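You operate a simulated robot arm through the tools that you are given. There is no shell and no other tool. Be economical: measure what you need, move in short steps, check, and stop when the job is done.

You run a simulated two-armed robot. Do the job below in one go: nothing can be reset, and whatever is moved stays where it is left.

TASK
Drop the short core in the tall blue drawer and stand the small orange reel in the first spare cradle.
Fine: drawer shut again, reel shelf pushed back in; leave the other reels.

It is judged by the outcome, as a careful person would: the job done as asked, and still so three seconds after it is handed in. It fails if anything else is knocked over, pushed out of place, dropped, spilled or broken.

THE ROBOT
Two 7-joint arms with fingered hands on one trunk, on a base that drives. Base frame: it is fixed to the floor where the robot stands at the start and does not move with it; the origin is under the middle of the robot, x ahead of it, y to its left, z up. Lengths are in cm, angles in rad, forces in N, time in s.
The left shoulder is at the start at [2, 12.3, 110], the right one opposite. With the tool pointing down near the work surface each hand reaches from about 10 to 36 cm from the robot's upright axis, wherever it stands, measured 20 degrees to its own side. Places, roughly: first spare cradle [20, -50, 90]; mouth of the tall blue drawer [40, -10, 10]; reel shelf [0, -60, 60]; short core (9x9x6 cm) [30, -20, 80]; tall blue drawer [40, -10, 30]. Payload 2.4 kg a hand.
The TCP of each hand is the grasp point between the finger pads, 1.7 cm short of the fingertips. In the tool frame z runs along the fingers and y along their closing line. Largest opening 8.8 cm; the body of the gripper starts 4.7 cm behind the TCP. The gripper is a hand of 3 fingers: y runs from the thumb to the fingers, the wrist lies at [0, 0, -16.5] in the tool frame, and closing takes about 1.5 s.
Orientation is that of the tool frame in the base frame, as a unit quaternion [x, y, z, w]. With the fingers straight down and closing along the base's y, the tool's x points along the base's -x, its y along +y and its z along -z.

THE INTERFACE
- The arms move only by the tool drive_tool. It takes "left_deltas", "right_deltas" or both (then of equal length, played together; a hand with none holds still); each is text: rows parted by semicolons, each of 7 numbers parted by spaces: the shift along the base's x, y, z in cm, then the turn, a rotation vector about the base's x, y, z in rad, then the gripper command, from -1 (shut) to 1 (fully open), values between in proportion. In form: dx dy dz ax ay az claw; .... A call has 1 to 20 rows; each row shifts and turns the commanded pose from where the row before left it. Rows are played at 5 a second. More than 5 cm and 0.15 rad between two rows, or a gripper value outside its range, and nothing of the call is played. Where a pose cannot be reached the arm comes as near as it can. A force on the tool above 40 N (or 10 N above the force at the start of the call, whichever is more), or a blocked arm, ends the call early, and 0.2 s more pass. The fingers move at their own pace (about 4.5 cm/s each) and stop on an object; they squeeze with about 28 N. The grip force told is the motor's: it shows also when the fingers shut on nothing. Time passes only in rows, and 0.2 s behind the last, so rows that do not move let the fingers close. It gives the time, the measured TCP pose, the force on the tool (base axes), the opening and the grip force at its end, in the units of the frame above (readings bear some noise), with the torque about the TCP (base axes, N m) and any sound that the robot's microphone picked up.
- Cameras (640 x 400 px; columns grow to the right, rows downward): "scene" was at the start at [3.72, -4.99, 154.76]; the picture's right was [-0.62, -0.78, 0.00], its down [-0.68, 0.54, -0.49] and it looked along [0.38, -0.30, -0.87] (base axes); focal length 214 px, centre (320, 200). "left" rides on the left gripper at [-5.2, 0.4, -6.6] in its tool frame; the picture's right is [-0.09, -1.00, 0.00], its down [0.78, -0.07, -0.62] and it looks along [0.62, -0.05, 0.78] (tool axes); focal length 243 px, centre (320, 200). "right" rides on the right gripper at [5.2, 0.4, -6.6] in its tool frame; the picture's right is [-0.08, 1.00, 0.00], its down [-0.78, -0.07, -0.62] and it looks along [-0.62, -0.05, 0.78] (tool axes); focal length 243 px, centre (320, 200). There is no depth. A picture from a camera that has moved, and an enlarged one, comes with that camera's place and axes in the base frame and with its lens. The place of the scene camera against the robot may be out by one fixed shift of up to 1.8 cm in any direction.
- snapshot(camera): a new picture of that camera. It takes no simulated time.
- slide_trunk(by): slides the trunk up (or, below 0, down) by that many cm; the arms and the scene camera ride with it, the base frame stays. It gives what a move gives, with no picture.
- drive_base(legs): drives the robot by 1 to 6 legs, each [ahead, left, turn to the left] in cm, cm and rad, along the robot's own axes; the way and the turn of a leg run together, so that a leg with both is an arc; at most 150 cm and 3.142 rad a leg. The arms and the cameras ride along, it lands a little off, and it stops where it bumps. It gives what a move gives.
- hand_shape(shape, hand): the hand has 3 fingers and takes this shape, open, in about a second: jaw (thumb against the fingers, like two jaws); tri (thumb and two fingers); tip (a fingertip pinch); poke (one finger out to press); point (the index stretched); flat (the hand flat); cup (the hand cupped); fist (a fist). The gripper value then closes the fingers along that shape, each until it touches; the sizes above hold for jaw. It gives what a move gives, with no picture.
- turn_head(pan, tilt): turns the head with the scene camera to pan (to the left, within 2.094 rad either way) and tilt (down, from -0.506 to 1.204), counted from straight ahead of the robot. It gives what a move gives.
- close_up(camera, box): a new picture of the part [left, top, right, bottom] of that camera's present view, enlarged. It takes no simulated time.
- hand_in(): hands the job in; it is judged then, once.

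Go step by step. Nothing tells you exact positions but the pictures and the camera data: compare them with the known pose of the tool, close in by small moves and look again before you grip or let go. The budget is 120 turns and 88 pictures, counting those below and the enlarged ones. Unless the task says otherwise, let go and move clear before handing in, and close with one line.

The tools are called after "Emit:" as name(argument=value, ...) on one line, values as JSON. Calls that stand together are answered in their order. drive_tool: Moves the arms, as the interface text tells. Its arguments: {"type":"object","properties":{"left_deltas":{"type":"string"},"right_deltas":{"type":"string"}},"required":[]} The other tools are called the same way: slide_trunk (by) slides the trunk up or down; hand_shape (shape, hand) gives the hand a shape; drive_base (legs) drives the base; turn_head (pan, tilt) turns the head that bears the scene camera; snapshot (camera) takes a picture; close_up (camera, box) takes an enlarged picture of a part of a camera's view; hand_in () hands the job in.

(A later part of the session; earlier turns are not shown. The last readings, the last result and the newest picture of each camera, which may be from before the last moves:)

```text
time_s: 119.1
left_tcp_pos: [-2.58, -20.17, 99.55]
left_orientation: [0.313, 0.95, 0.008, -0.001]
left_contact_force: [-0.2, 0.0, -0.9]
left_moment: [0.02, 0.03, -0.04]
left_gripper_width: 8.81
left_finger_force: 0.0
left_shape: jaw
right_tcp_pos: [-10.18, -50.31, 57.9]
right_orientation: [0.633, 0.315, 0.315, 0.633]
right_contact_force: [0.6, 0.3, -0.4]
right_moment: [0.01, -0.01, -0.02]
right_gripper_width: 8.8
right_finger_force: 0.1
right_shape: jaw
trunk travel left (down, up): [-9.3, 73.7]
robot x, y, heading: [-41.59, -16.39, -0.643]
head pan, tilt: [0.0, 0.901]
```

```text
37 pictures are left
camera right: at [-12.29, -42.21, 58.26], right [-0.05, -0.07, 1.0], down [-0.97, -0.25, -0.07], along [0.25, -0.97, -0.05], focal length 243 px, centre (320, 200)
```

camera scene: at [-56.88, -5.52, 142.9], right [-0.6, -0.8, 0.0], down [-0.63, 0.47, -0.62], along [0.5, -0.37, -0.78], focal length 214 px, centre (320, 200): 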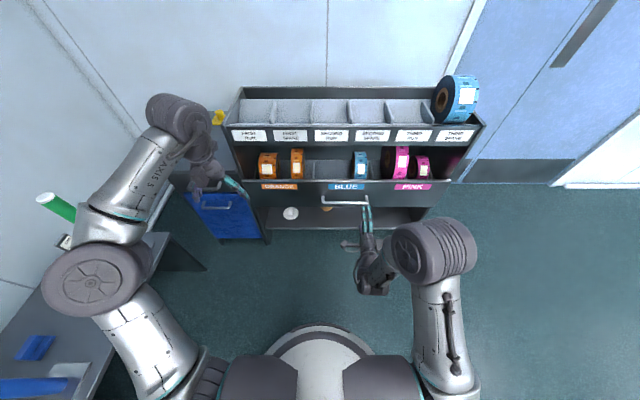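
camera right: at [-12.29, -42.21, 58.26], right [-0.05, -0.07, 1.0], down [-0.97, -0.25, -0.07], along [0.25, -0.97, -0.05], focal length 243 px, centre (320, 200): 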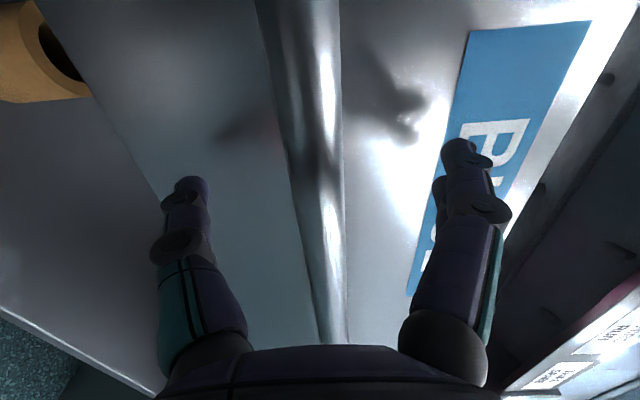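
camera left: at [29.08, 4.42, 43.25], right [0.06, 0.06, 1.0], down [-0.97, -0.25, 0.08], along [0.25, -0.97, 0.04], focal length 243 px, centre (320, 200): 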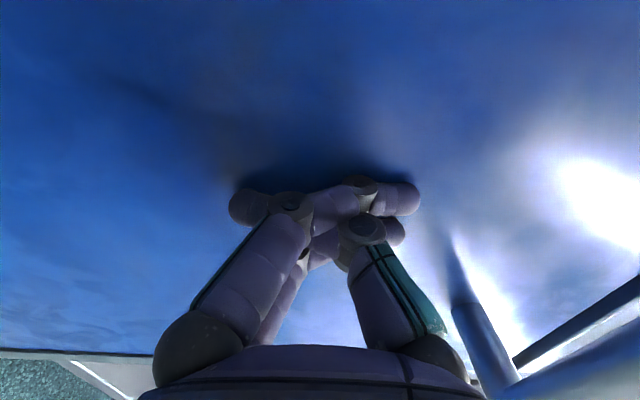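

The bar lies between the fingers at grasp depth. Closing, then a pull of the base backward.

Emit:
drive_tool(right_deltas="0 0 0 0 0 0 -1; 0 0 0 0 0 0 -1; 0 0 0 0 0 0 -1; 0 0 0 0 0 0 -1; 0 0 0 0 0 0 -1; 0 0 0 0 0 0 -1; 0 0 0 0 0 0 -1; 0 0 0 0 0 0 -1")

Emit:
drive_base(legs=[[-8, 0, 0]])

Emit:
snapshot(camera="scene")

```text
time_s: 120.9
left_tcp_pos: [-2.62, -20.3, 99.55]
left_orientation: [0.313, 0.95, 0.008, -0.001]
left_contact_force: [0.2, -0.6, -0.6]
left_moment: [0.05, 0.02, -0.01]
left_gripper_width: 8.79
left_finger_force: 0.0
left_shape: jaw
right_tcp_pos: [-9.99, -50.41, 57.94]
right_orientation: [0.633, 0.315, 0.315, 0.633]
right_contact_force: [2.4, -1.3, 0.8]
right_moment: [0.02, -0.03, -0.03]
right_gripper_width: 0.0
right_finger_force: 27.9
right_shape: jaw
trunk travel left (down, up): [-9.3, 73.7]
robot x, y, heading: [-42.0, -16.25, -0.64]
head pan, tilt: [0.0, 0.901]
```

```text
time_s: 122.0
left_tcp_pos: [-9.08, -15.45, 99.59]
left_orientation: [0.312, 0.95, 0.008, -0.001]
left_contact_force: [-0.2, -0.5, -0.7]
left_moment: [0.01, 0.02, 0.01]
left_gripper_width: 8.77
left_finger_force: 0.0
left_shape: jaw
right_tcp_pos: [-16.64, -45.58, 58.01]
right_orientation: [0.634, 0.315, 0.313, 0.633]
right_contact_force: [-0.6, 0.0, 0.0]
right_moment: [-0.02, -0.01, -0.01]
right_gripper_width: 0.02
right_finger_force: 27.8
right_shape: jaw
trunk travel left (down, up): [-9.3, 73.7]
robot x, y, heading: [-48.12, -11.46, -0.644]
head pan, tilt: [0.0, 0.901]
```

```text
36 pictures are left
camera scene: at [-43.22, -15.75, 133.9], right [-0.6, -0.8, 0.0], down [-0.63, 0.47, -0.62], along [0.5, -0.37, -0.78], focal length 214 px, centre (320, 200)
```

scene: 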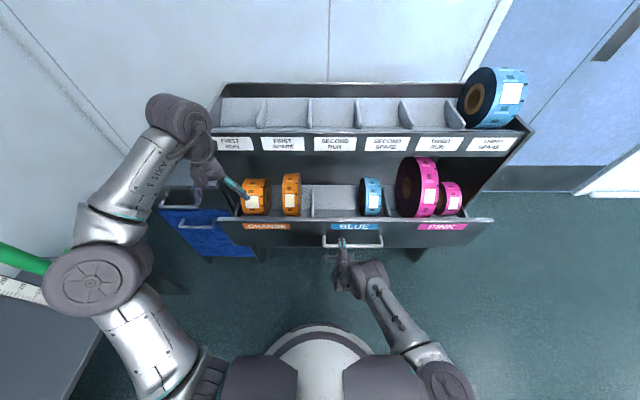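

The shelf slides out with reels steady. I pull about 13 cm further.

Emit:
drive_base(legs=[[-13, 0, 0]])

Emit:
snapshot(camera="scene")

Emit:
close_up(camera="scene", box=[200, 150, 360, 250])

```text
time_s: 123.2
left_tcp_pos: [-19.69, -7.51, 99.66]
left_orientation: [0.313, 0.95, 0.008, -0.001]
left_contact_force: [-0.7, -0.5, 0.2]
left_moment: [-0.02, 0.01, 0.03]
left_gripper_width: 8.8
left_finger_force: 0.1
left_shape: jaw
right_tcp_pos: [-27.21, -37.71, 57.95]
right_orientation: [0.634, 0.314, 0.314, 0.633]
right_contact_force: [-0.2, 0.7, 0.1]
right_moment: [0.0, -0.02, 0.01]
right_gripper_width: 0.01
right_finger_force: 28.2
right_shape: jaw
trunk travel left (down, up): [-9.3, 73.7]
robot x, y, heading: [-58.56, -3.81, -0.648]
head pan, tilt: [0.0, 0.901]
```

```text
35 pictures are left
camera scene: at [-53.73, -7.88, 133.9], right [-0.6, -0.8, 0.0], down [-0.63, 0.47, -0.62], along [0.5, -0.37, -0.78], focal length 214 px, centre (320, 200)
```

scene: 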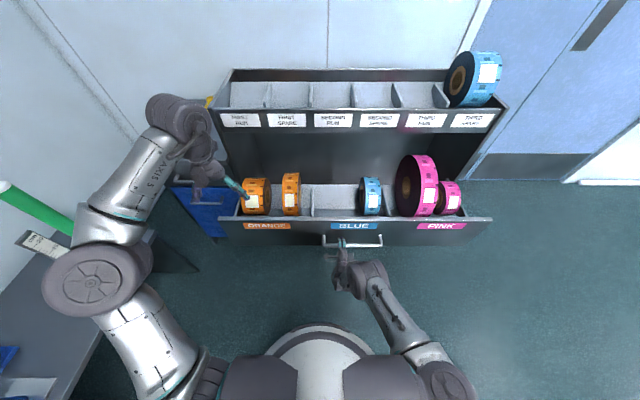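

```text
4.00 times, centred on (280, 200) of scene
camera zoom: at [-53.73, -7.88, 133.9], right [-0.6, -0.8, 0.0], down [-0.63, 0.47, -0.62], along [0.5, -0.37, -0.78], focal length 858 px, centre (480, 200)
```

zoom: 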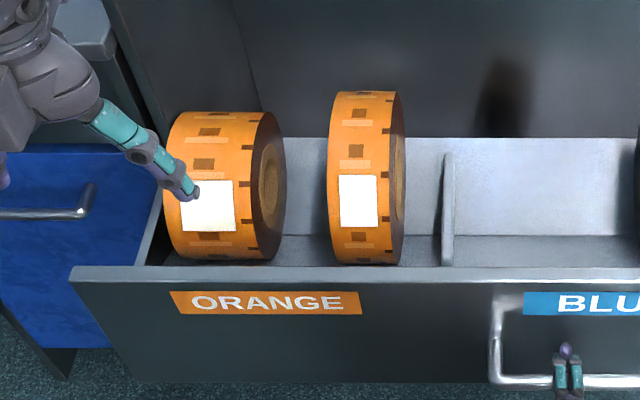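

Out in the open, the left orange reel looks smaller across but wider, the right one larger across but narrower, so I need a careful size check. I release the handle, raise the right hand clear, and come closer with the left-hand camera.

Emit:
drive_tool(right_deltas="0 0 0 0 0 0 1; 0 0 0 0 0 0 1; 0 0 0 0 0 0 1; 0 0 0 0 0 0 1; 0 0 0 0 0 0 1; 0 0 0 0 0 0 1; 0 0 0 0 0 0 1; 0 0 0 0 0 0 1")

Emit:
drive_base(legs=[[-10, 0, 0]])

Emit:
slide_trunk(by=16)

Emit:
drive_tool(right_deltas="-1 0.8 4 0 0 0 1; -1 0.8 4 0 0 0 1; -1 0.8 4 0 0 0 1; -1 0.8 4 0 0 0 1; -1 0.8 4 0 0 0 1; -1 0.8 4 0 0 0 1; -1 0.8 4 0 0 0 1; -1 0.8 4 0 0 0 1; 0 0 4 0 0 0 1; 0 0 3 0 0 0 1")

Emit:
drive_base(legs=[[27, 2, 0]])

Emit:
snapshot(camera="scene")

Emit:
snapshot(camera="left")

```text
time_s: 125.0
left_tcp_pos: [-19.73, -7.64, 99.68]
left_orientation: [0.313, 0.95, 0.008, -0.001]
left_contact_force: [-0.5, -0.3, 0.5]
left_moment: [-0.02, 0.02, -0.03]
left_gripper_width: 8.82
left_finger_force: 0.1
left_shape: jaw
right_tcp_pos: [-27.13, -37.74, 57.92]
right_orientation: [0.634, 0.314, 0.314, 0.633]
right_contact_force: [-0.4, 0.5, -1.2]
right_moment: [0.01, -0.02, -0.05]
right_gripper_width: 8.8
right_finger_force: 0.0
right_shape: jaw
trunk travel left (down, up): [-9.3, 73.7]
robot x, y, heading: [-59.12, -3.97, -0.645]
head pan, tilt: [0.0, 0.901]
```

```text
time_s: 126.2
left_tcp_pos: [-27.68, -1.39, 99.65]
left_orientation: [0.313, 0.95, 0.008, -0.002]
left_contact_force: [0.2, -0.2, 0.1]
left_moment: [0.01, 0.0, 0.0]
left_gripper_width: 8.79
left_finger_force: 0.0
left_shape: jaw
right_tcp_pos: [-35.24, -31.66, 57.99]
right_orientation: [0.633, 0.316, 0.315, 0.633]
right_contact_force: [-0.9, -0.6, -0.3]
right_moment: [0.0, 0.01, 0.02]
right_gripper_width: 8.82
right_finger_force: 0.0
right_shape: jaw
trunk travel left (down, up): [-9.3, 73.7]
robot x, y, heading: [-66.52, 2.16, -0.64]
head pan, tilt: [0.0, 0.901]
```

```text
time_s: 128.0
left_tcp_pos: [-27.76, -1.39, 115.73]
left_orientation: [0.312, 0.95, 0.007, -0.001]
left_contact_force: [-0.4, -1.0, 1.1]
left_moment: [0.01, -0.05, 0.0]
left_gripper_width: 8.8
left_finger_force: 0.1
left_shape: jaw
right_tcp_pos: [-35.28, -31.57, 73.9]
right_orientation: [0.633, 0.315, 0.315, 0.633]
right_contact_force: [-0.4, -0.8, -0.6]
right_moment: [-0.02, -0.01, 0.04]
right_gripper_width: 8.79
right_finger_force: 0.0
right_shape: jaw
trunk travel left (down, up): [-25.3, 57.7]
robot x, y, heading: [-67.06, 2.43, -0.641]
head pan, tilt: [0.0, 0.901]
```

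```text
time_s: 130.2
left_tcp_pos: [-27.76, -1.46, 115.77]
left_orientation: [0.313, 0.95, 0.008, -0.001]
left_contact_force: [0.5, 0.4, 0.2]
left_moment: [-0.01, 0.0, -0.04]
left_gripper_width: 8.79
left_finger_force: 0.0
left_shape: jaw
right_tcp_pos: [-43.29, -25.26, 113.14]
right_orientation: [0.633, 0.316, 0.314, 0.633]
right_contact_force: [-0.8, -0.4, 1.2]
right_moment: [0.02, 0.06, 0.01]
right_gripper_width: 8.82
right_finger_force: 0.1
right_shape: jaw
trunk travel left (down, up): [-25.3, 57.7]
robot x, y, heading: [-66.59, 2.4, -0.638]
head pan, tilt: [0.0, 0.901]
```

```text
time_s: 132.1
left_tcp_pos: [-4.73, -15.77, 115.63]
left_orientation: [0.31, 0.951, 0.008, -0.002]
left_contact_force: [-0.3, -0.4, -0.4]
left_moment: [0.02, -0.01, 0.01]
left_gripper_width: 8.8
left_finger_force: 0.1
left_shape: jaw
right_tcp_pos: [-19.92, -39.5, 113.1]
right_orientation: [0.632, 0.318, 0.318, 0.631]
right_contact_force: [-0.7, 0.3, 0.7]
right_moment: [-0.01, 0.02, 0.0]
right_gripper_width: 8.82
right_finger_force: 0.0
right_shape: jaw
trunk travel left (down, up): [-25.3, 57.7]
robot x, y, heading: [-43.74, -12.06, -0.636]
head pan, tilt: [0.0, 0.901]
```

```text
33 pictures are left
camera scene: at [-38.84, -16.33, 149.9], right [-0.59, -0.81, 0.0], down [-0.63, 0.47, -0.62], along [0.5, -0.37, -0.78], focal length 214 px, centre (320, 200)
```

scene: 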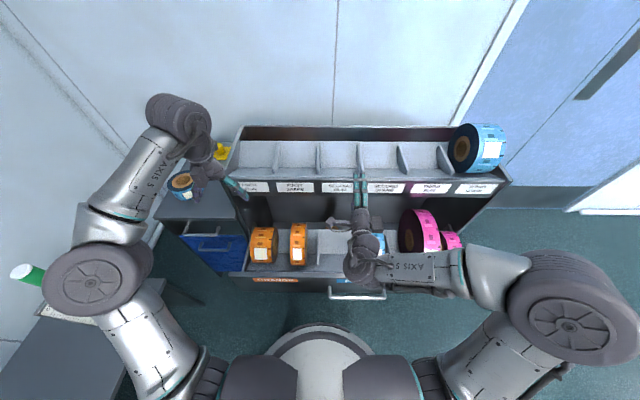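

```text
32 pictures are left
camera left: at [-0.35, -18.53, 122.07], right [-0.52, -0.86, -0.01], down [-0.67, 0.4, 0.63], along [-0.53, 0.33, -0.78], focal length 243 px, centre (320, 200)
```

left: 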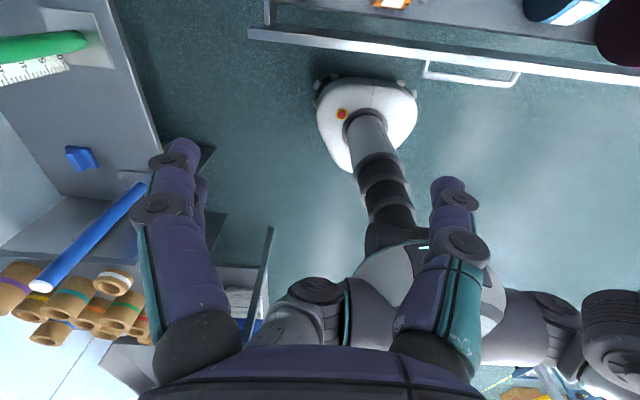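

The base still has room ahead. I'll zoom onto the two orange reels and drive about 7 cm closer for a better top view.

Emit:
close_up(camera="scene", box=[225, 205, 345, 295])

Emit:
drive_tool(left_deltas="2 -3 0 0 0 0 1; 2 -3 0 0 0 0 1; 2 -3 0 0 0 0 1; 0.5 -1 0 0 0 0 1")

Emit:
snapshot(camera="left")

```text
4.44 times, centred on (285, 250) of scene
camera zoom: at [-38.84, -16.33, 149.9], right [-0.59, -0.81, 0.0], down [-0.63, 0.47, -0.62], along [0.5, -0.37, -0.78], focal length 953 px, centre (476, -22)
```

zoom: 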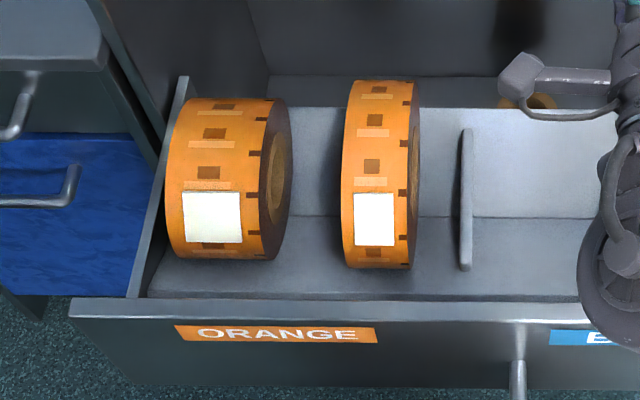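

```text
time_s: 133.1
left_tcp_pos: [-2.37, -19.44, 115.68]
left_orientation: [0.309, 0.951, 0.008, -0.001]
left_contact_force: [-0.3, -0.1, 0.0]
left_moment: [0.02, -0.01, 0.02]
left_gripper_width: 8.78
left_finger_force: 0.0
left_shape: jaw
left hand out of reach, approached as far as the arm can: row 2, 3, 4
right_tcp_pos: [-20.05, -39.61, 113.07]
right_orientation: [0.632, 0.317, 0.317, 0.632]
right_contact_force: [0.0, 0.2, 0.3]
right_moment: [0.02, -0.04, -0.02]
right_gripper_width: 8.8
right_finger_force: 0.0
right_shape: jaw
trunk travel left (down, up): [-25.3, 57.7]
robot x, y, heading: [-43.96, -12.1, -0.637]
head pan, tilt: [0.0, 0.901]
```

```text
30 pictures are left
camera left: at [2.13, -22.24, 122.15], right [-0.52, -0.86, -0.01], down [-0.67, 0.4, 0.63], along [-0.53, 0.33, -0.78], focal length 243 px, centre (320, 200)
```

left: 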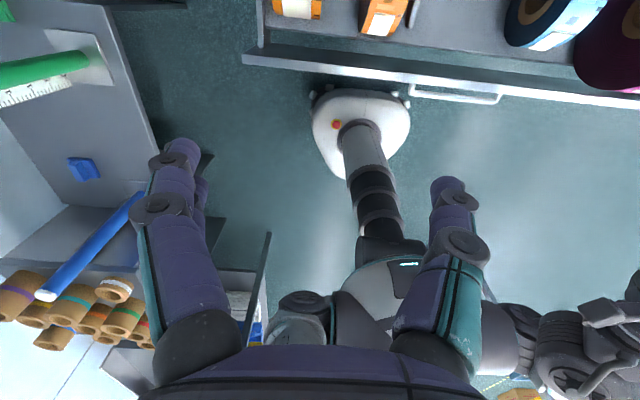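

Orange left measures about 13 cm across × 8 wide, right about 15.5 across × 5.6 wide. I'll compare with the pink pair to see how "small" and "large" reels go here.

Emit:
close_up(camera="scene", box=[340, 110, 520, 300])

Emit:
close_up(camera="scene", box=[225, 120, 345, 210])

```text
2.11 times, centred on (430, 205) of scene
camera zoom: at [-38.91, -16.27, 149.9], right [-0.59, -0.81, 0.0], down [-0.63, 0.46, -0.62], along [0.5, -0.37, -0.78], focal length 452 px, centre (88, 190)
```

zoom: 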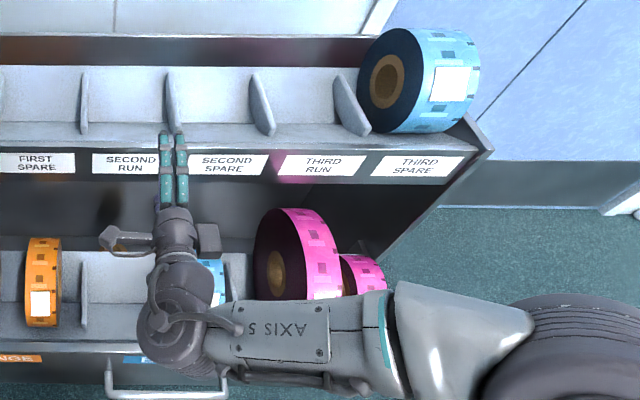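

```text
4.44 times, centred on (285, 165) of scene
camera zoom: at [-38.91, -16.27, 149.9], right [-0.59, -0.81, 0.0], down [-0.63, 0.46, -0.62], along [0.5, -0.37, -0.78], focal length 953 px, centre (476, 356)
```

zoom: 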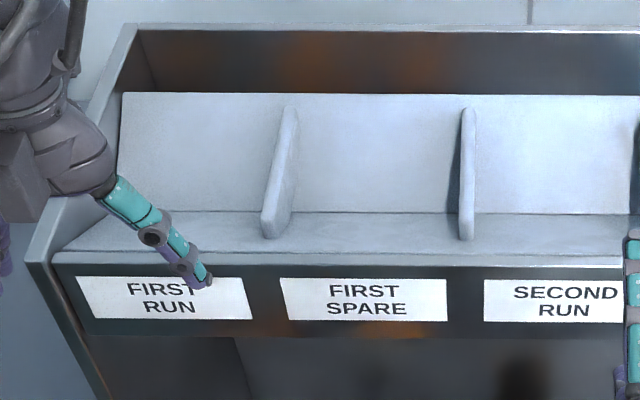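

The left orange reel may be too wide for the hand, so I need exact sizes. I move 10 cm closer so the left hand camera looks down on the two reels.

Emit:
drive_base(legs=[[10, 0, -0.004]])

Emit:
snapshot(camera="left")

```text
time_s: 134.3
left_tcp_pos: [5.76, -25.69, 115.73]
left_orientation: [0.309, 0.951, 0.007, -0.001]
left_contact_force: [0.4, 0.0, 0.9]
left_moment: [-0.01, 0.01, -0.04]
left_gripper_width: 8.79
left_finger_force: 0.1
left_shape: jaw
right_tcp_pos: [-11.92, -45.79, 113.08]
right_orientation: [0.632, 0.317, 0.317, 0.632]
right_contact_force: [-0.2, -0.4, 0.1]
right_moment: [0.01, -0.01, 0.04]
right_gripper_width: 8.79
right_finger_force: 0.1
right_shape: jaw
trunk travel left (down, up): [-25.3, 57.7]
robot x, y, heading: [-35.65, -18.13, -0.64]
head pan, tilt: [0.0, 0.901]
```

```text
27 pictures are left
camera left: at [10.31, -28.39, 122.11], right [-0.52, -0.85, -0.01], down [-0.67, 0.4, 0.63], along [-0.53, 0.33, -0.78], focal length 243 px, centre (320, 200)
```

left: 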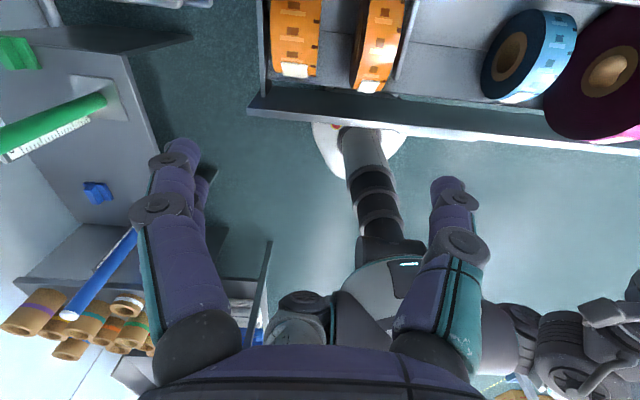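

The reels are cut off by the picture edge. I'll tilt the left hand forward so its camera looks straight down onto them.

Emit:
drive_tool(left_deltas="0 0 0 -0.0748 -0.1003 0 1; 0 0 0 -0.0748 -0.1003 0 1; 0 0 0 -0.0748 -0.1003 0 1; 0 0 0 -0.0748 -0.1003 0 1; 0 0 0 -0.0748 -0.1003 0 1")

Emit:
snapshot(camera="left")

```text
time_s: 135.5
left_tcp_pos: [5.72, -25.5, 115.75]
left_orientation: [0.292, 0.906, -0.092, 0.292]
left_contact_force: [-0.2, 0.5, -0.1]
left_moment: [0.01, -0.02, -0.01]
left_gripper_width: 8.82
left_finger_force: 0.0
left_shape: jaw
right_tcp_pos: [-12.06, -45.54, 113.15]
right_orientation: [0.632, 0.317, 0.316, 0.633]
right_contact_force: [0.1, 0.4, 0.1]
right_moment: [-0.01, 0.0, 0.01]
right_gripper_width: 8.8
right_finger_force: 0.0
right_shape: jaw
trunk travel left (down, up): [-25.3, 57.7]
robot x, y, heading: [-36.21, -18.0, -0.641]
head pan, tilt: [0.0, 0.901]
```

```text
26 pictures are left
camera left: at [6.27, -25.4, 124.03], right [-0.53, -0.85, 0.05], down [-0.85, 0.53, 0.05], along [-0.07, -0.01, -1.0], focal length 243 px, centre (320, 200)
```

left: 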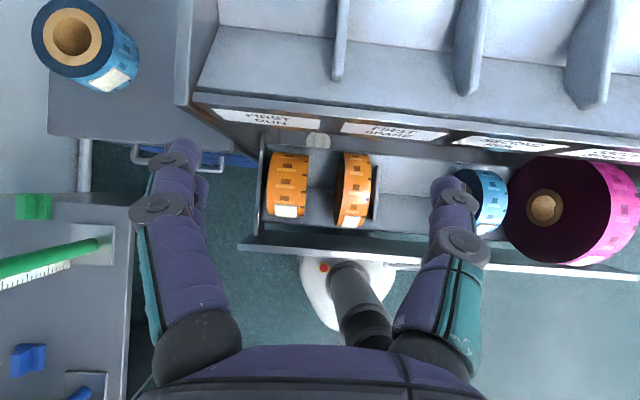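

A clean top view. Zooming on it for measurements.

Emit:
close_up(camera="left", box=[240, 130, 400, 250])

```text
3.33 times, centred on (320, 190) of left
camera zoom: at [6.27, -25.4, 124.03], right [-0.53, -0.85, 0.05], down [-0.85, 0.53, 0.05], along [-0.07, -0.01, -1.0], focal length 809 px, centre (320, 233)
```

zoom: 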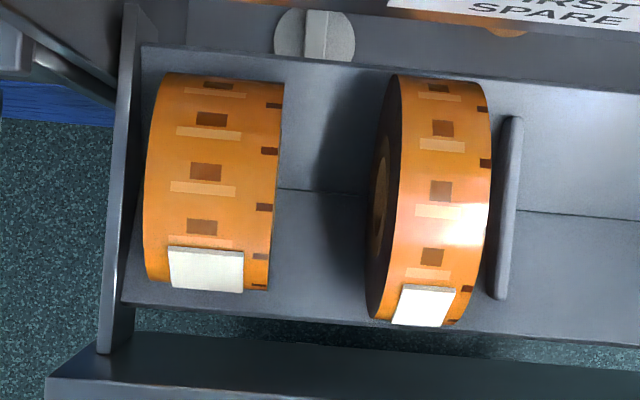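

Top view gives the left reel about 8.5 wide × 16 across and the right about 6 × 18, with centres at l=-12.2 and l=-26.9. I'll straighten the left hand and hover over the right one to calibrate its true width against the fingers.

Emit:
drive_base(legs=[[4, 0, 0]])

Emit:
drive_tool(left_deltas="-1.73 -1.18 0 0.0748 0.1003 0 1; -1.73 -1.18 0 0.0748 0.1003 0 1; -1.73 -1.18 0 0.0748 0.1003 0 1; -1.73 -1.18 0 0.0748 0.1003 0 1; -1.73 -1.18 0 0.0748 0.1003 0 1; 0 0 -4 0 0 0 1; 0 0 -4 0 0 0 1; 0 0 -4 0 0 0 1; 0 0 -4 0 0 0 1; 0 0 -4 0 0 0 1; 0 0 -4 0 0 0 1; 0 0 -4 0 0 0 1; 0 0 -4 0 0 0 1")

Emit:
snapshot(camera="left")

```text
time_s: 136.4
left_tcp_pos: [9.04, -27.93, 115.76]
left_orientation: [0.293, 0.907, -0.091, 0.29]
left_contact_force: [1.1, 0.9, -0.3]
left_moment: [-0.02, 0.0, 0.0]
left_gripper_width: 8.8
left_finger_force: 0.0
left_shape: jaw
right_tcp_pos: [-8.6, -48.08, 112.96]
right_orientation: [0.633, 0.317, 0.316, 0.632]
right_contact_force: [-0.1, -0.7, 0.3]
right_moment: [0.0, 0.01, 0.03]
right_gripper_width: 8.78
right_finger_force: 0.0
right_shape: jaw
trunk travel left (down, up): [-25.3, 57.7]
robot x, y, heading: [-32.54, -20.58, -0.642]
head pan, tilt: [0.0, 0.901]
```

```text
time_s: 139.2
left_tcp_pos: [0.1, -33.72, 83.74]
left_orientation: [0.309, 0.951, 0.008, -0.001]
left_contact_force: [0.8, 0.1, -0.3]
left_moment: [0.03, 0.0, 0.01]
left_gripper_width: 8.81
left_finger_force: 0.0
left_shape: jaw
right_tcp_pos: [-8.71, -47.97, 113.0]
right_orientation: [0.633, 0.317, 0.316, 0.632]
right_contact_force: [-0.3, -0.1, 0.9]
right_moment: [0.0, -0.01, 0.01]
right_gripper_width: 8.81
right_finger_force: 0.1
right_shape: jaw
trunk travel left (down, up): [-25.3, 57.7]
robot x, y, heading: [-32.69, -20.26, -0.639]
head pan, tilt: [0.0, 0.901]
```

```text
24 pictures are left
camera left: at [4.54, -36.56, 90.27], right [-0.52, -0.85, -0.01], down [-0.67, 0.4, 0.63], along [-0.53, 0.33, -0.78], focal length 243 px, centre (320, 200)
```

left: 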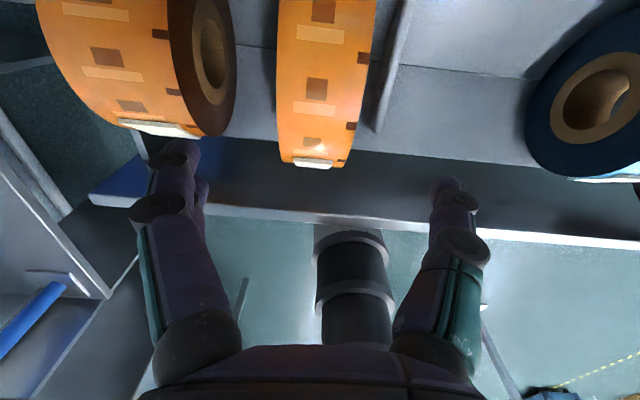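

Stereo gives the right reel 6.1 cm wide with its crest at z≈72; the left is ~8.7 wide, bulkier, and beyond a practical grip. So the small orange reel is the slim right one, and the hand is centred over it; I descend with the fingers narrowed.

Emit:
drive_tool(left_deltas="0 0 0 0 0 0 0.75; 0 0 0 0 0 0 0.75; 0 0 -3 0 0 0 0.75; 0 0 -3 0 0 0 0.75; 0 0 -2 0 0 0 0.75")

Emit:
snapshot(camera="left")

```text
time_s: 140.4
left_tcp_pos: [0.22, -33.96, 75.66]
left_orientation: [0.309, 0.951, 0.008, -0.001]
left_contact_force: [-0.3, -0.7, 1.0]
left_moment: [-0.01, -0.01, 0.01]
left_gripper_width: 7.68
left_finger_force: 0.0
left_shape: jaw
right_tcp_pos: [-8.64, -48.04, 112.97]
right_orientation: [0.632, 0.316, 0.316, 0.633]
right_contact_force: [0.1, -0.6, -0.7]
right_moment: [0.06, 0.02, 0.01]
right_gripper_width: 8.8
right_finger_force: 0.0
right_shape: jaw
trunk travel left (down, up): [-25.3, 57.7]
robot x, y, heading: [-32.52, -20.46, -0.636]
head pan, tilt: [0.0, 0.901]
```

```text
23 pictures are left
camera left: at [4.64, -36.68, 82.15], right [-0.52, -0.85, -0.01], down [-0.67, 0.4, 0.63], along [-0.53, 0.33, -0.78], focal length 243 px, centre (320, 200)
```

left: 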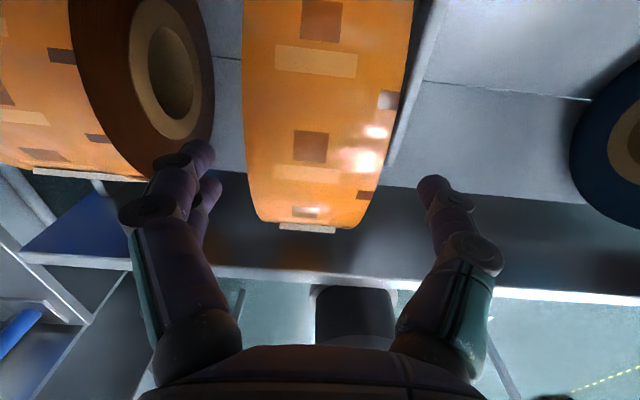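

The reel is centred between thumb and fingers. I descend the last 7 cm and close.

Emit:
drive_tool(left_deltas="0 0 -2.5 0 0 0 0.75; 0 0 -2.5 0 0 0 0.75; 0 0 -2 0 0 0 0.75; 0 0 0 0 0 0 -1; 0 0 0 0 0 0 -1; 0 0 0 0 0 0 -1; 0 0 0 0 0 0 -1; 0 0 0 0 0 0 -1; 0 0 0 0 0 0 -1")

Emit:
snapshot(camera="left")

```text
time_s: 141.2
left_tcp_pos: [0.54, -33.99, 69.75]
left_orientation: [0.309, 0.951, 0.005, 0.004]
left_contact_force: [-0.1, 4.5, 30.7]
left_moment: [0.26, -0.24, 0.06]
left_gripper_width: 7.67
left_finger_force: 0.0
left_shape: jaw
right_tcp_pos: [-8.79, -48.02, 113.2]
right_orientation: [0.632, 0.317, 0.317, 0.632]
right_contact_force: [-0.5, 0.1, 0.3]
right_moment: [0.02, -0.05, 0.02]
right_gripper_width: 8.83
right_finger_force: 0.1
right_shape: jaw
trunk travel left (down, up): [-25.3, 57.7]
robot x, y, heading: [-32.57, -20.31, -0.638]
head pan, tilt: [0.0, 0.901]
stopped in row 3 (left hand): the force on the tool passed its limit at 61 N (the readings are from after the stop); the commanded pose is now the measured one
```

```text
22 pictures are left
camera left: at [4.98, -36.75, 76.31], right [-0.52, -0.86, -0.01], down [-0.68, 0.4, 0.62], along [-0.52, 0.33, -0.79], focal length 243 px, centre (320, 200)
```

left: 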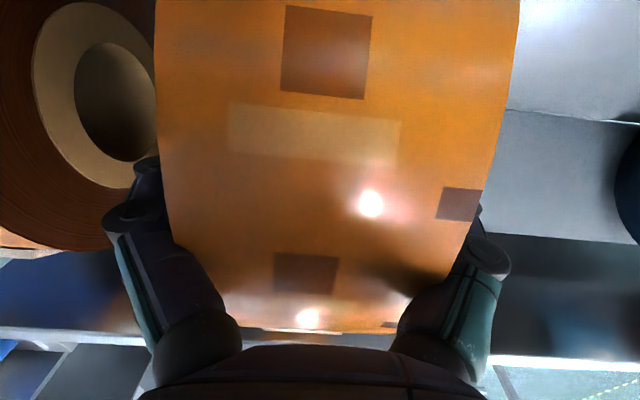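

The palm met the crest a little early, with the fingers on both sides. I lift 0.8 cm and close.

Emit:
drive_tool(left_deltas="0 0 0.8 0 0 0 0.75; 0 0 0 0 0 0 -1; 0 0 0 0 0 0 -1; 0 0 0 0 0 0 -1; 0 0 0 0 0 0 -1; 0 0 0 0 0 0 -1; 0 0 0 0 0 0 -1; 0 0 0 0 0 0 -1")

```text
time_s: 143.0
left_tcp_pos: [0.56, -33.95, 70.3]
left_orientation: [0.31, 0.951, 0.006, 0.002]
left_contact_force: [-0.2, -0.4, 0.0]
left_moment: [-0.03, 0.03, 0.02]
left_gripper_width: 5.43
left_finger_force: 27.9
left_shape: jaw
right_tcp_pos: [-8.69, -48.12, 113.18]
right_orientation: [0.632, 0.317, 0.317, 0.632]
right_contact_force: [0.4, -0.4, -0.1]
right_moment: [0.03, 0.02, -0.01]
right_gripper_width: 8.81
right_finger_force: 0.0
right_shape: jaw
trunk travel left (down, up): [-25.3, 57.7]
robot x, y, heading: [-32.54, -20.56, -0.635]
head pan, tilt: [0.0, 0.901]
```

The reel is gripped. Its back edge sits under the label strip, so I'll lift while easing it 4 cm toward me.

Emit:
drive_tool(left_deltas="0 0 1 0 0 0 -1; -0.56 0.42 1.5 0 0 0 -1; -0.56 0.42 1.5 0 0 0 -1; -0.56 0.42 1.5 0 0 0 -1; -0.56 0.42 1.5 0 0 0 -1; -0.56 0.42 1.5 0 0 0 -1; -0.56 0.42 1.5 0 0 0 -1")

Emit:
snapshot(camera="scene")

```text
time_s: 144.6
left_tcp_pos: [-2.92, -31.5, 80.21]
left_orientation: [0.309, 0.951, 0.005, 0.002]
left_contact_force: [0.4, -0.3, -4.0]
left_moment: [0.02, -0.02, -0.01]
left_gripper_width: 5.45
left_finger_force: 28.3
left_shape: jaw
right_tcp_pos: [-8.72, -48.06, 113.03]
right_orientation: [0.633, 0.316, 0.317, 0.632]
right_contact_force: [0.2, -0.4, -0.3]
right_moment: [0.03, -0.01, -0.03]
right_gripper_width: 8.8
right_finger_force: 0.0
right_shape: jaw
trunk travel left (down, up): [-25.3, 57.7]
robot x, y, heading: [-32.54, -20.03, -0.634]
head pan, tilt: [0.0, 0.901]
```

```text
21 pictures are left
camera scene: at [-27.54, -24.7, 149.9], right [-0.59, -0.8, 0.0], down [-0.63, 0.47, -0.62], along [0.5, -0.37, -0.78], focal length 214 px, centre (320, 200)
```

scene: 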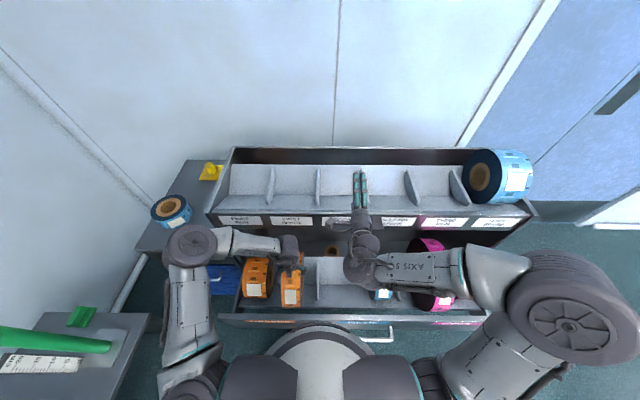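

The reel (about 4 N) lifts freely. I raise it well clear, then back off to shut the shelf with the right hand.

Emit:
drive_tool(left_deltas="0 0 3 0 0 0 -1; 0 0 3 0 0 0 -1; 0 0 3 0 0 0 -1; 0 0 3 0 0 0 -1; 0 0 3 0 0 0 -1; 0 0 3 0 0 0 -1; 0 0 3 0 0 0 -1; 0 0 3 0 0 0 -1; 0 0 3 0 0 0 -1")

Emit:
drive_base(legs=[[-42, 0, 0]])

Emit:
snapshot(camera="scene")

```text
time_s: 146.6
left_tcp_pos: [-2.91, -31.46, 107.39]
left_orientation: [0.308, 0.951, 0.006, 0.001]
left_contact_force: [0.6, -0.2, -3.1]
left_moment: [0.01, 0.0, 0.01]
left_gripper_width: 5.45
left_finger_force: 27.7
left_shape: jaw
right_tcp_pos: [-8.64, -48.1, 113.09]
right_orientation: [0.633, 0.317, 0.316, 0.632]
right_contact_force: [-0.6, -0.4, 0.4]
right_moment: [-0.01, -0.02, 0.02]
right_gripper_width: 8.79
right_finger_force: 0.2
right_shape: jaw
trunk travel left (down, up): [-25.3, 57.7]
robot x, y, heading: [-32.78, -20.45, -0.638]
head pan, tilt: [0.0, 0.901]
```

```text
time_s: 149.2
left_tcp_pos: [-37.62, -5.78, 107.41]
left_orientation: [0.311, 0.95, 0.006, 0.002]
left_contact_force: [-0.2, -0.3, -3.9]
left_moment: [0.0, 0.03, -0.02]
left_gripper_width: 5.44
left_finger_force: 27.8
left_shape: jaw
right_tcp_pos: [-43.39, -22.5, 113.09]
right_orientation: [0.633, 0.315, 0.316, 0.633]
right_contact_force: [0.2, 0.2, 0.5]
right_moment: [-0.04, -0.02, -0.02]
right_gripper_width: 8.81
right_finger_force: 0.1
right_shape: jaw
trunk travel left (down, up): [-25.3, 57.7]
robot x, y, heading: [-67.31, 5.42, -0.639]
head pan, tilt: [0.0, 0.901]
```

```text
20 pictures are left
camera scene: at [-62.17, 0.98, 149.9], right [-0.6, -0.8, 0.0], down [-0.63, 0.47, -0.62], along [0.5, -0.37, -0.78], focal length 214 px, centre (320, 200)
```

scene: 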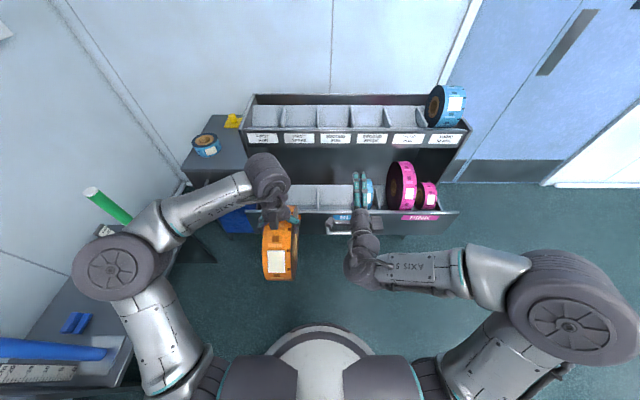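

Reel held, shelf still out. I shift right 6 cm, bring the closed right hand down to panel height beside the handle bar, and push.

Emit:
drive_base(legs=[[0, -6, 0]])

Emit:
slide_trunk(by=-12)

Emit:
drive_tool(right_deltas="0 0 -4 0 0 0 -1; 0 0 -4 0 0 0 -1; 0 0 -4 0 0 0 -1; 0 0 -4 0 0 0 -1; 0 0 -4 0 0 0 -1; 0.8 -0.6 -4 0 0 0 -1; 0.8 -0.6 -4 0 0 0 -1; 0.8 -0.6 -4 0 0 0 -1; 0.8 -0.6 -4 0 0 0 -1; 0.8 -0.6 -1.5 0 0 0 -1; 0.8 -0.6 0 0 0 0 -1")

Emit:
snapshot(camera="right")

```text
time_s: 150.2
left_tcp_pos: [-41.11, -10.77, 107.34]
left_orientation: [0.311, 0.95, 0.006, 0.001]
left_contact_force: [-0.2, 0.8, -3.9]
left_moment: [0.01, -0.02, -0.02]
left_gripper_width: 5.44
left_finger_force: 27.9
left_shape: jaw
right_tcp_pos: [-47.03, -27.43, 113.1]
right_orientation: [0.633, 0.316, 0.315, 0.632]
right_contact_force: [0.1, -0.1, 0.6]
right_moment: [0.02, -0.03, 0.0]
right_gripper_width: 8.8
right_finger_force: 0.0
right_shape: jaw
trunk travel left (down, up): [-25.3, 57.7]
robot x, y, heading: [-70.88, 0.32, -0.642]
head pan, tilt: [0.0, 0.901]
```

```text
time_s: 151.7
left_tcp_pos: [-41.12, -10.66, 95.3]
left_orientation: [0.312, 0.95, 0.006, 0.002]
left_contact_force: [-0.2, 0.0, -3.0]
left_moment: [-0.03, 0.01, 0.0]
left_gripper_width: 5.47
left_finger_force: 27.9
left_shape: jaw
right_tcp_pos: [-47.0, -27.36, 101.03]
right_orientation: [0.633, 0.316, 0.315, 0.632]
right_contact_force: [0.9, -0.4, -0.1]
right_moment: [-0.01, -0.02, 0.0]
right_gripper_width: 8.79
right_finger_force: 0.0
right_shape: jaw
trunk travel left (down, up): [-13.3, 69.7]
robot x, y, heading: [-70.87, 0.22, -0.643]
head pan, tilt: [0.0, 0.901]
```

```text
time_s: 154.1
left_tcp_pos: [-41.24, -10.63, 95.38]
left_orientation: [0.311, 0.95, 0.007, 0.001]
left_contact_force: [-0.2, 0.1, -3.4]
left_moment: [-0.01, 0.0, 0.02]
left_gripper_width: 5.47
left_finger_force: 28.3
left_shape: jaw
right_tcp_pos: [-42.13, -30.95, 63.64]
right_orientation: [0.634, 0.316, 0.312, 0.634]
right_contact_force: [0.6, -0.3, 0.6]
right_moment: [0.02, -0.02, -0.02]
right_gripper_width: 0.02
right_finger_force: 28.0
right_shape: jaw
trunk travel left (down, up): [-13.3, 69.7]
robot x, y, heading: [-70.59, 0.44, -0.643]
head pan, tilt: [0.0, 0.901]
```

```text
19 pictures are left
camera right: at [-44.3, -22.79, 63.9], right [-0.05, -0.07, 1.0], down [-0.97, -0.24, -0.06], along [0.25, -0.97, -0.05], focal length 243 px, centre (320, 200)
```

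right: 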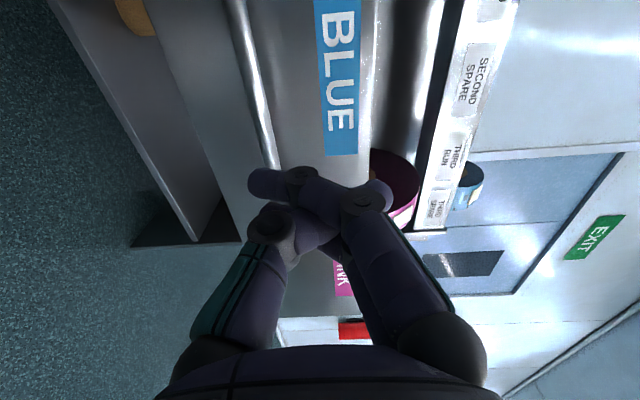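

The fist is aligned with the panel above the bar. Driving forward to push the shelf in.

Emit:
drive_base(legs=[[34, 0, 0]])

Emit:
snapshot(camera="scene")

```text
time_s: 156.2
left_tcp_pos: [-14.38, -30.53, 95.38]
left_orientation: [0.311, 0.951, 0.006, 0.002]
left_contact_force: [-0.1, -0.8, -3.0]
left_moment: [0.01, -0.04, 0.02]
left_gripper_width: 5.45
left_finger_force: 27.8
left_shape: jaw
right_tcp_pos: [-15.44, -50.75, 63.71]
right_orientation: [0.633, 0.315, 0.312, 0.634]
right_contact_force: [0.8, 0.4, 0.4]
right_moment: [0.01, -0.01, 0.02]
right_gripper_width: 0.0
right_finger_force: 27.8
right_shape: jaw
trunk travel left (down, up): [-13.3, 69.7]
robot x, y, heading: [-44.01, -19.33, -0.641]
head pan, tilt: [0.0, 0.901]
```

```text
18 pictures are left
camera scene: at [-39.03, -23.75, 137.9], right [-0.6, -0.8, 0.0], down [-0.63, 0.47, -0.62], along [0.5, -0.37, -0.78], focal length 214 px, centre (320, 200)
```

scene: 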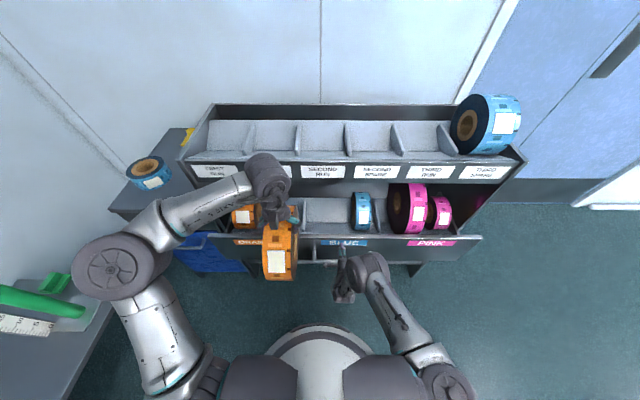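

Nearly in; about 6–7 cm remain. I push on until it stops.

Emit:
drive_base(legs=[[5.5, 0, 0], [4, 0, 0]])

Emit:
snapshot(camera="scene")

```text
time_s: 157.7
left_tcp_pos: [-7.92, -35.57, 95.36]
left_orientation: [0.311, 0.95, 0.006, 0.002]
left_contact_force: [0.8, -0.2, -3.7]
left_moment: [0.02, -0.01, -0.01]
left_gripper_width: 5.45
left_finger_force: 28.1
left_shape: jaw
right_tcp_pos: [-9.27, -55.37, 63.27]
right_orientation: [0.638, 0.318, 0.31, 0.629]
right_contact_force: [-17.4, 11.4, 4.6]
right_moment: [0.07, 0.25, 0.01]
right_gripper_width: 0.01
right_finger_force: 27.9
right_shape: jaw
trunk travel left (down, up): [-13.3, 69.7]
robot x, y, heading: [-37.29, -24.45, -0.641]
head pan, tilt: [0.0, 0.901]
stopped in leg 2: the force on the tool passed its limit at 69 N (the readings are from after the stop); the commanded pose is now the measured one
```

```text
17 pictures are left
camera scene: at [-32.56, -28.6, 137.92], right [-0.6, -0.8, 0.0], down [-0.63, 0.47, -0.62], along [0.5, -0.37, -0.78], focal length 214 px, centre (320, 200)
```

scene: 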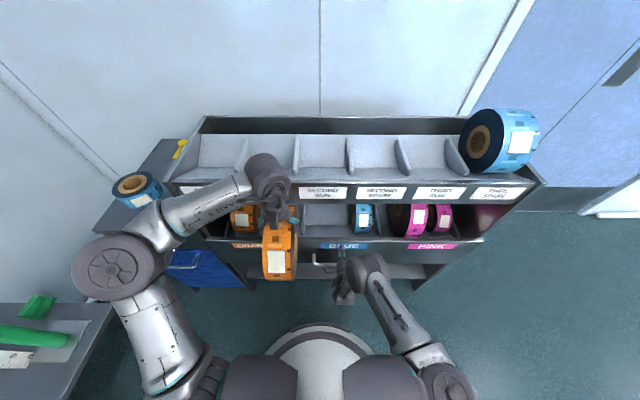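

The shelf is fully in. Now I back off, raise the right arm and trunk, tilt the reel hand slightly forward (this only rolls the reel), and line it up with the first spare cradle at l≈-26.8.

Emit:
drive_base(legs=[[-16, 0, 0]])

Emit:
drive_tool(right_deltas="-0.8 0.6 4 0 0 0 -1; -0.8 0.6 4 0 0 0 -1; -0.8 0.6 4 0 0 0 -1; -0.8 0.6 4 0 0 0 -1; -0.8 0.6 4 0 0 0 -1; -0.8 0.6 4 0 0 0 -1; -0.8 0.6 4 0 0 0 -1; -0.8 0.6 4 0 0 0 -1; -0.8 0.6 4 0 0 0 -1; -0.8 0.6 4 0 0 0 -1")

Emit:
slide_trunk(by=23)

Emit:
drive_tool(left_deltas="0 0 0 -0.0796 -0.1067 0 -1; 0 0 0 -0.0796 -0.1067 0 -1; 0 0 0 -0.0796 -0.1067 0 -1; 0.8 -0.6 0 0 0 0 -1; 0.8 -0.6 0 0 0 0 -1; 0.8 -0.6 0 0 0 0 -1; 0.8 -0.6 0 0 0 0 -1")

Emit:
drive_base(legs=[[0, 6, 0], [16, 0, 0]])

Emit:
snapshot(camera="scene")

Emit:
snapshot(camera="left")

```text
time_s: 159.1
left_tcp_pos: [-20.74, -25.89, 95.32]
left_orientation: [0.311, 0.951, 0.005, 0.002]
left_contact_force: [-0.1, 0.4, -3.7]
left_moment: [0.01, 0.01, 0.02]
left_gripper_width: 5.44
left_finger_force: 27.7
left_shape: jaw
right_tcp_pos: [-21.92, -45.93, 63.3]
right_orientation: [0.638, 0.319, 0.309, 0.629]
right_contact_force: [-0.1, 1.2, -0.1]
right_moment: [-0.01, -0.02, 0.0]
right_gripper_width: 0.01
right_finger_force: 28.3
right_shape: jaw
trunk travel left (down, up): [-13.3, 69.7]
robot x, y, heading: [-50.33, -14.72, -0.644]
head pan, tilt: [0.0, 0.901]
```

```text
time_s: 161.3
left_tcp_pos: [-20.6, -25.98, 95.31]
left_orientation: [0.311, 0.95, 0.005, 0.002]
left_contact_force: [0.9, -0.1, -3.7]
left_moment: [0.03, -0.01, 0.02]
left_gripper_width: 5.43
left_finger_force: 28.5
left_shape: jaw
right_tcp_pos: [-28.95, -39.75, 103.25]
right_orientation: [0.638, 0.319, 0.31, 0.628]
right_contact_force: [0.1, -0.3, 0.0]
right_moment: [0.02, -0.01, -0.02]
right_gripper_width: 0.02
right_finger_force: 27.9
right_shape: jaw
right hand out of reach, approached as far as the arm can: row 7, 8
trunk travel left (down, up): [-13.3, 69.7]
robot x, y, heading: [-50.1, -14.68, -0.641]
head pan, tilt: [0.0, 0.901]
```

```text
time_s: 163.7
left_tcp_pos: [-20.6, -26.01, 118.25]
left_orientation: [0.312, 0.95, 0.006, 0.002]
left_contact_force: [0.3, -0.9, -3.9]
left_moment: [0.01, 0.0, 0.01]
left_gripper_width: 5.45
left_finger_force: 27.9
left_shape: jaw
right_tcp_pos: [-29.0, -39.79, 126.21]
right_orientation: [0.639, 0.318, 0.309, 0.629]
right_contact_force: [-0.4, 0.0, -0.3]
right_moment: [0.01, 0.01, -0.02]
right_gripper_width: 0.0
right_finger_force: 28.3
right_shape: jaw
trunk travel left (down, up): [-36.3, 46.7]
robot x, y, heading: [-50.17, -14.69, -0.641]
head pan, tilt: [0.0, 0.901]
```

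```text
time_s: 165.3
left_tcp_pos: [-17.37, -28.4, 118.29]
left_orientation: [0.304, 0.932, -0.057, 0.189]
left_contact_force: [-0.6, 0.2, -4.0]
left_moment: [0.01, 0.09, -0.01]
left_gripper_width: 5.42
left_finger_force: 28.0
left_shape: jaw
right_tcp_pos: [-28.97, -39.92, 126.24]
right_orientation: [0.639, 0.317, 0.311, 0.629]
right_contact_force: [-0.3, 0.6, 0.7]
right_moment: [-0.01, 0.03, 0.03]
right_gripper_width: 0.0
right_finger_force: 28.0
right_shape: jaw
trunk travel left (down, up): [-36.3, 46.7]
robot x, y, heading: [-50.18, -14.75, -0.644]
head pan, tilt: [0.0, 0.901]
```

```text
time_s: 167.3
left_tcp_pos: [-0.95, -33.02, 118.25]
left_orientation: [0.303, 0.932, -0.057, 0.189]
left_contact_force: [-0.8, -0.6, -3.3]
left_moment: [0.03, 0.06, 0.01]
left_gripper_width: 5.44
left_finger_force: 27.9
left_shape: jaw
right_tcp_pos: [-12.59, -44.58, 126.21]
right_orientation: [0.638, 0.318, 0.312, 0.628]
right_contact_force: [-0.4, 0.1, 0.9]
right_moment: [-0.01, -0.04, 0.0]
right_gripper_width: 0.01
right_finger_force: 28.3
right_shape: jaw
trunk travel left (down, up): [-36.3, 46.7]
robot x, y, heading: [-34.0, -19.65, -0.639]
head pan, tilt: [0.0, 0.901]
```

```text
16 pictures are left
camera scene: at [-28.77, -23.88, 160.89], right [-0.6, -0.8, 0.0], down [-0.63, 0.47, -0.62], along [0.5, -0.37, -0.78], focal length 214 px, centre (320, 200)
```

scene: 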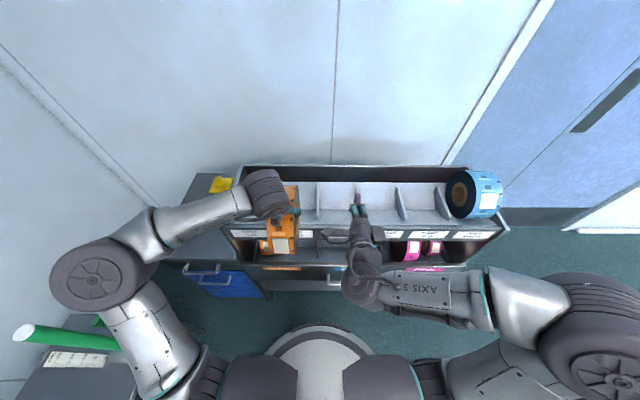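

```text
15 pictures are left
camera left: at [1.04, -34.01, 126.31], right [-0.52, -0.85, 0.02], down [-0.82, 0.51, 0.27], along [-0.24, 0.12, -0.96], focal length 243 px, centre (320, 200)
```

left: 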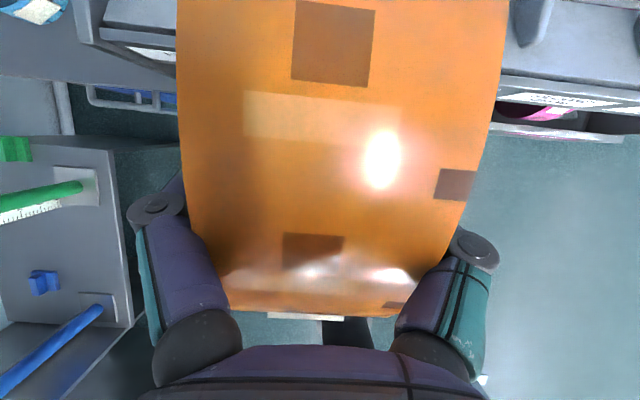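

The reel is aligned laterally with the first spare cradle (l≈-27). I drive forward so it comes over the V of the cradle, then check.

Emit:
drive_base(legs=[[13, -0.4, 0]])

Emit:
close_up(camera="scene", box=[200, 150, 400, 300])

Emit:
snapshot(camera="left")

```text
time_s: 168.6
left_tcp_pos: [9.35, -41.08, 118.23]
left_orientation: [0.302, 0.933, -0.056, 0.188]
left_contact_force: [0.3, -0.5, -2.7]
left_moment: [0.03, 0.07, -0.04]
left_gripper_width: 5.45
left_finger_force: 28.5
left_shape: jaw
right_tcp_pos: [-2.19, -52.47, 126.13]
right_orientation: [0.638, 0.32, 0.311, 0.628]
right_contact_force: [0.1, 0.6, 0.3]
right_moment: [-0.01, 0.01, 0.03]
right_gripper_width: 0.01
right_finger_force: 28.0
right_shape: jaw
trunk travel left (down, up): [-36.3, 46.7]
robot x, y, heading: [-23.58, -27.49, -0.639]
head pan, tilt: [0.0, 0.901]
```

```text
2.67 times, centred on (300, 225) of scene
camera zoom: at [-18.46, -32.02, 160.89], right [-0.59, -0.8, 0.0], down [-0.63, 0.47, -0.62], along [0.5, -0.37, -0.78], focal length 572 px, centre (373, 133)
```

zoom: 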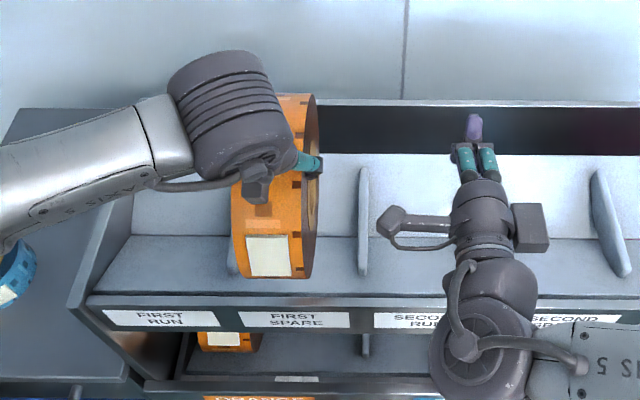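

```text
13 pictures are left
camera left: at [11.37, -42.08, 126.3], right [-0.52, -0.85, 0.02], down [-0.82, 0.51, 0.27], along [-0.24, 0.12, -0.96], focal length 243 px, centre (320, 200)
```

left: 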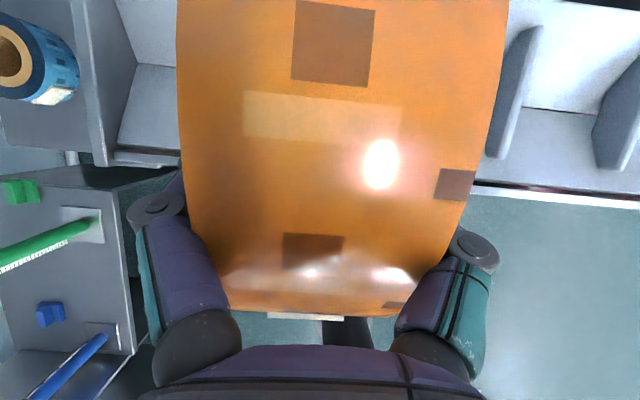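

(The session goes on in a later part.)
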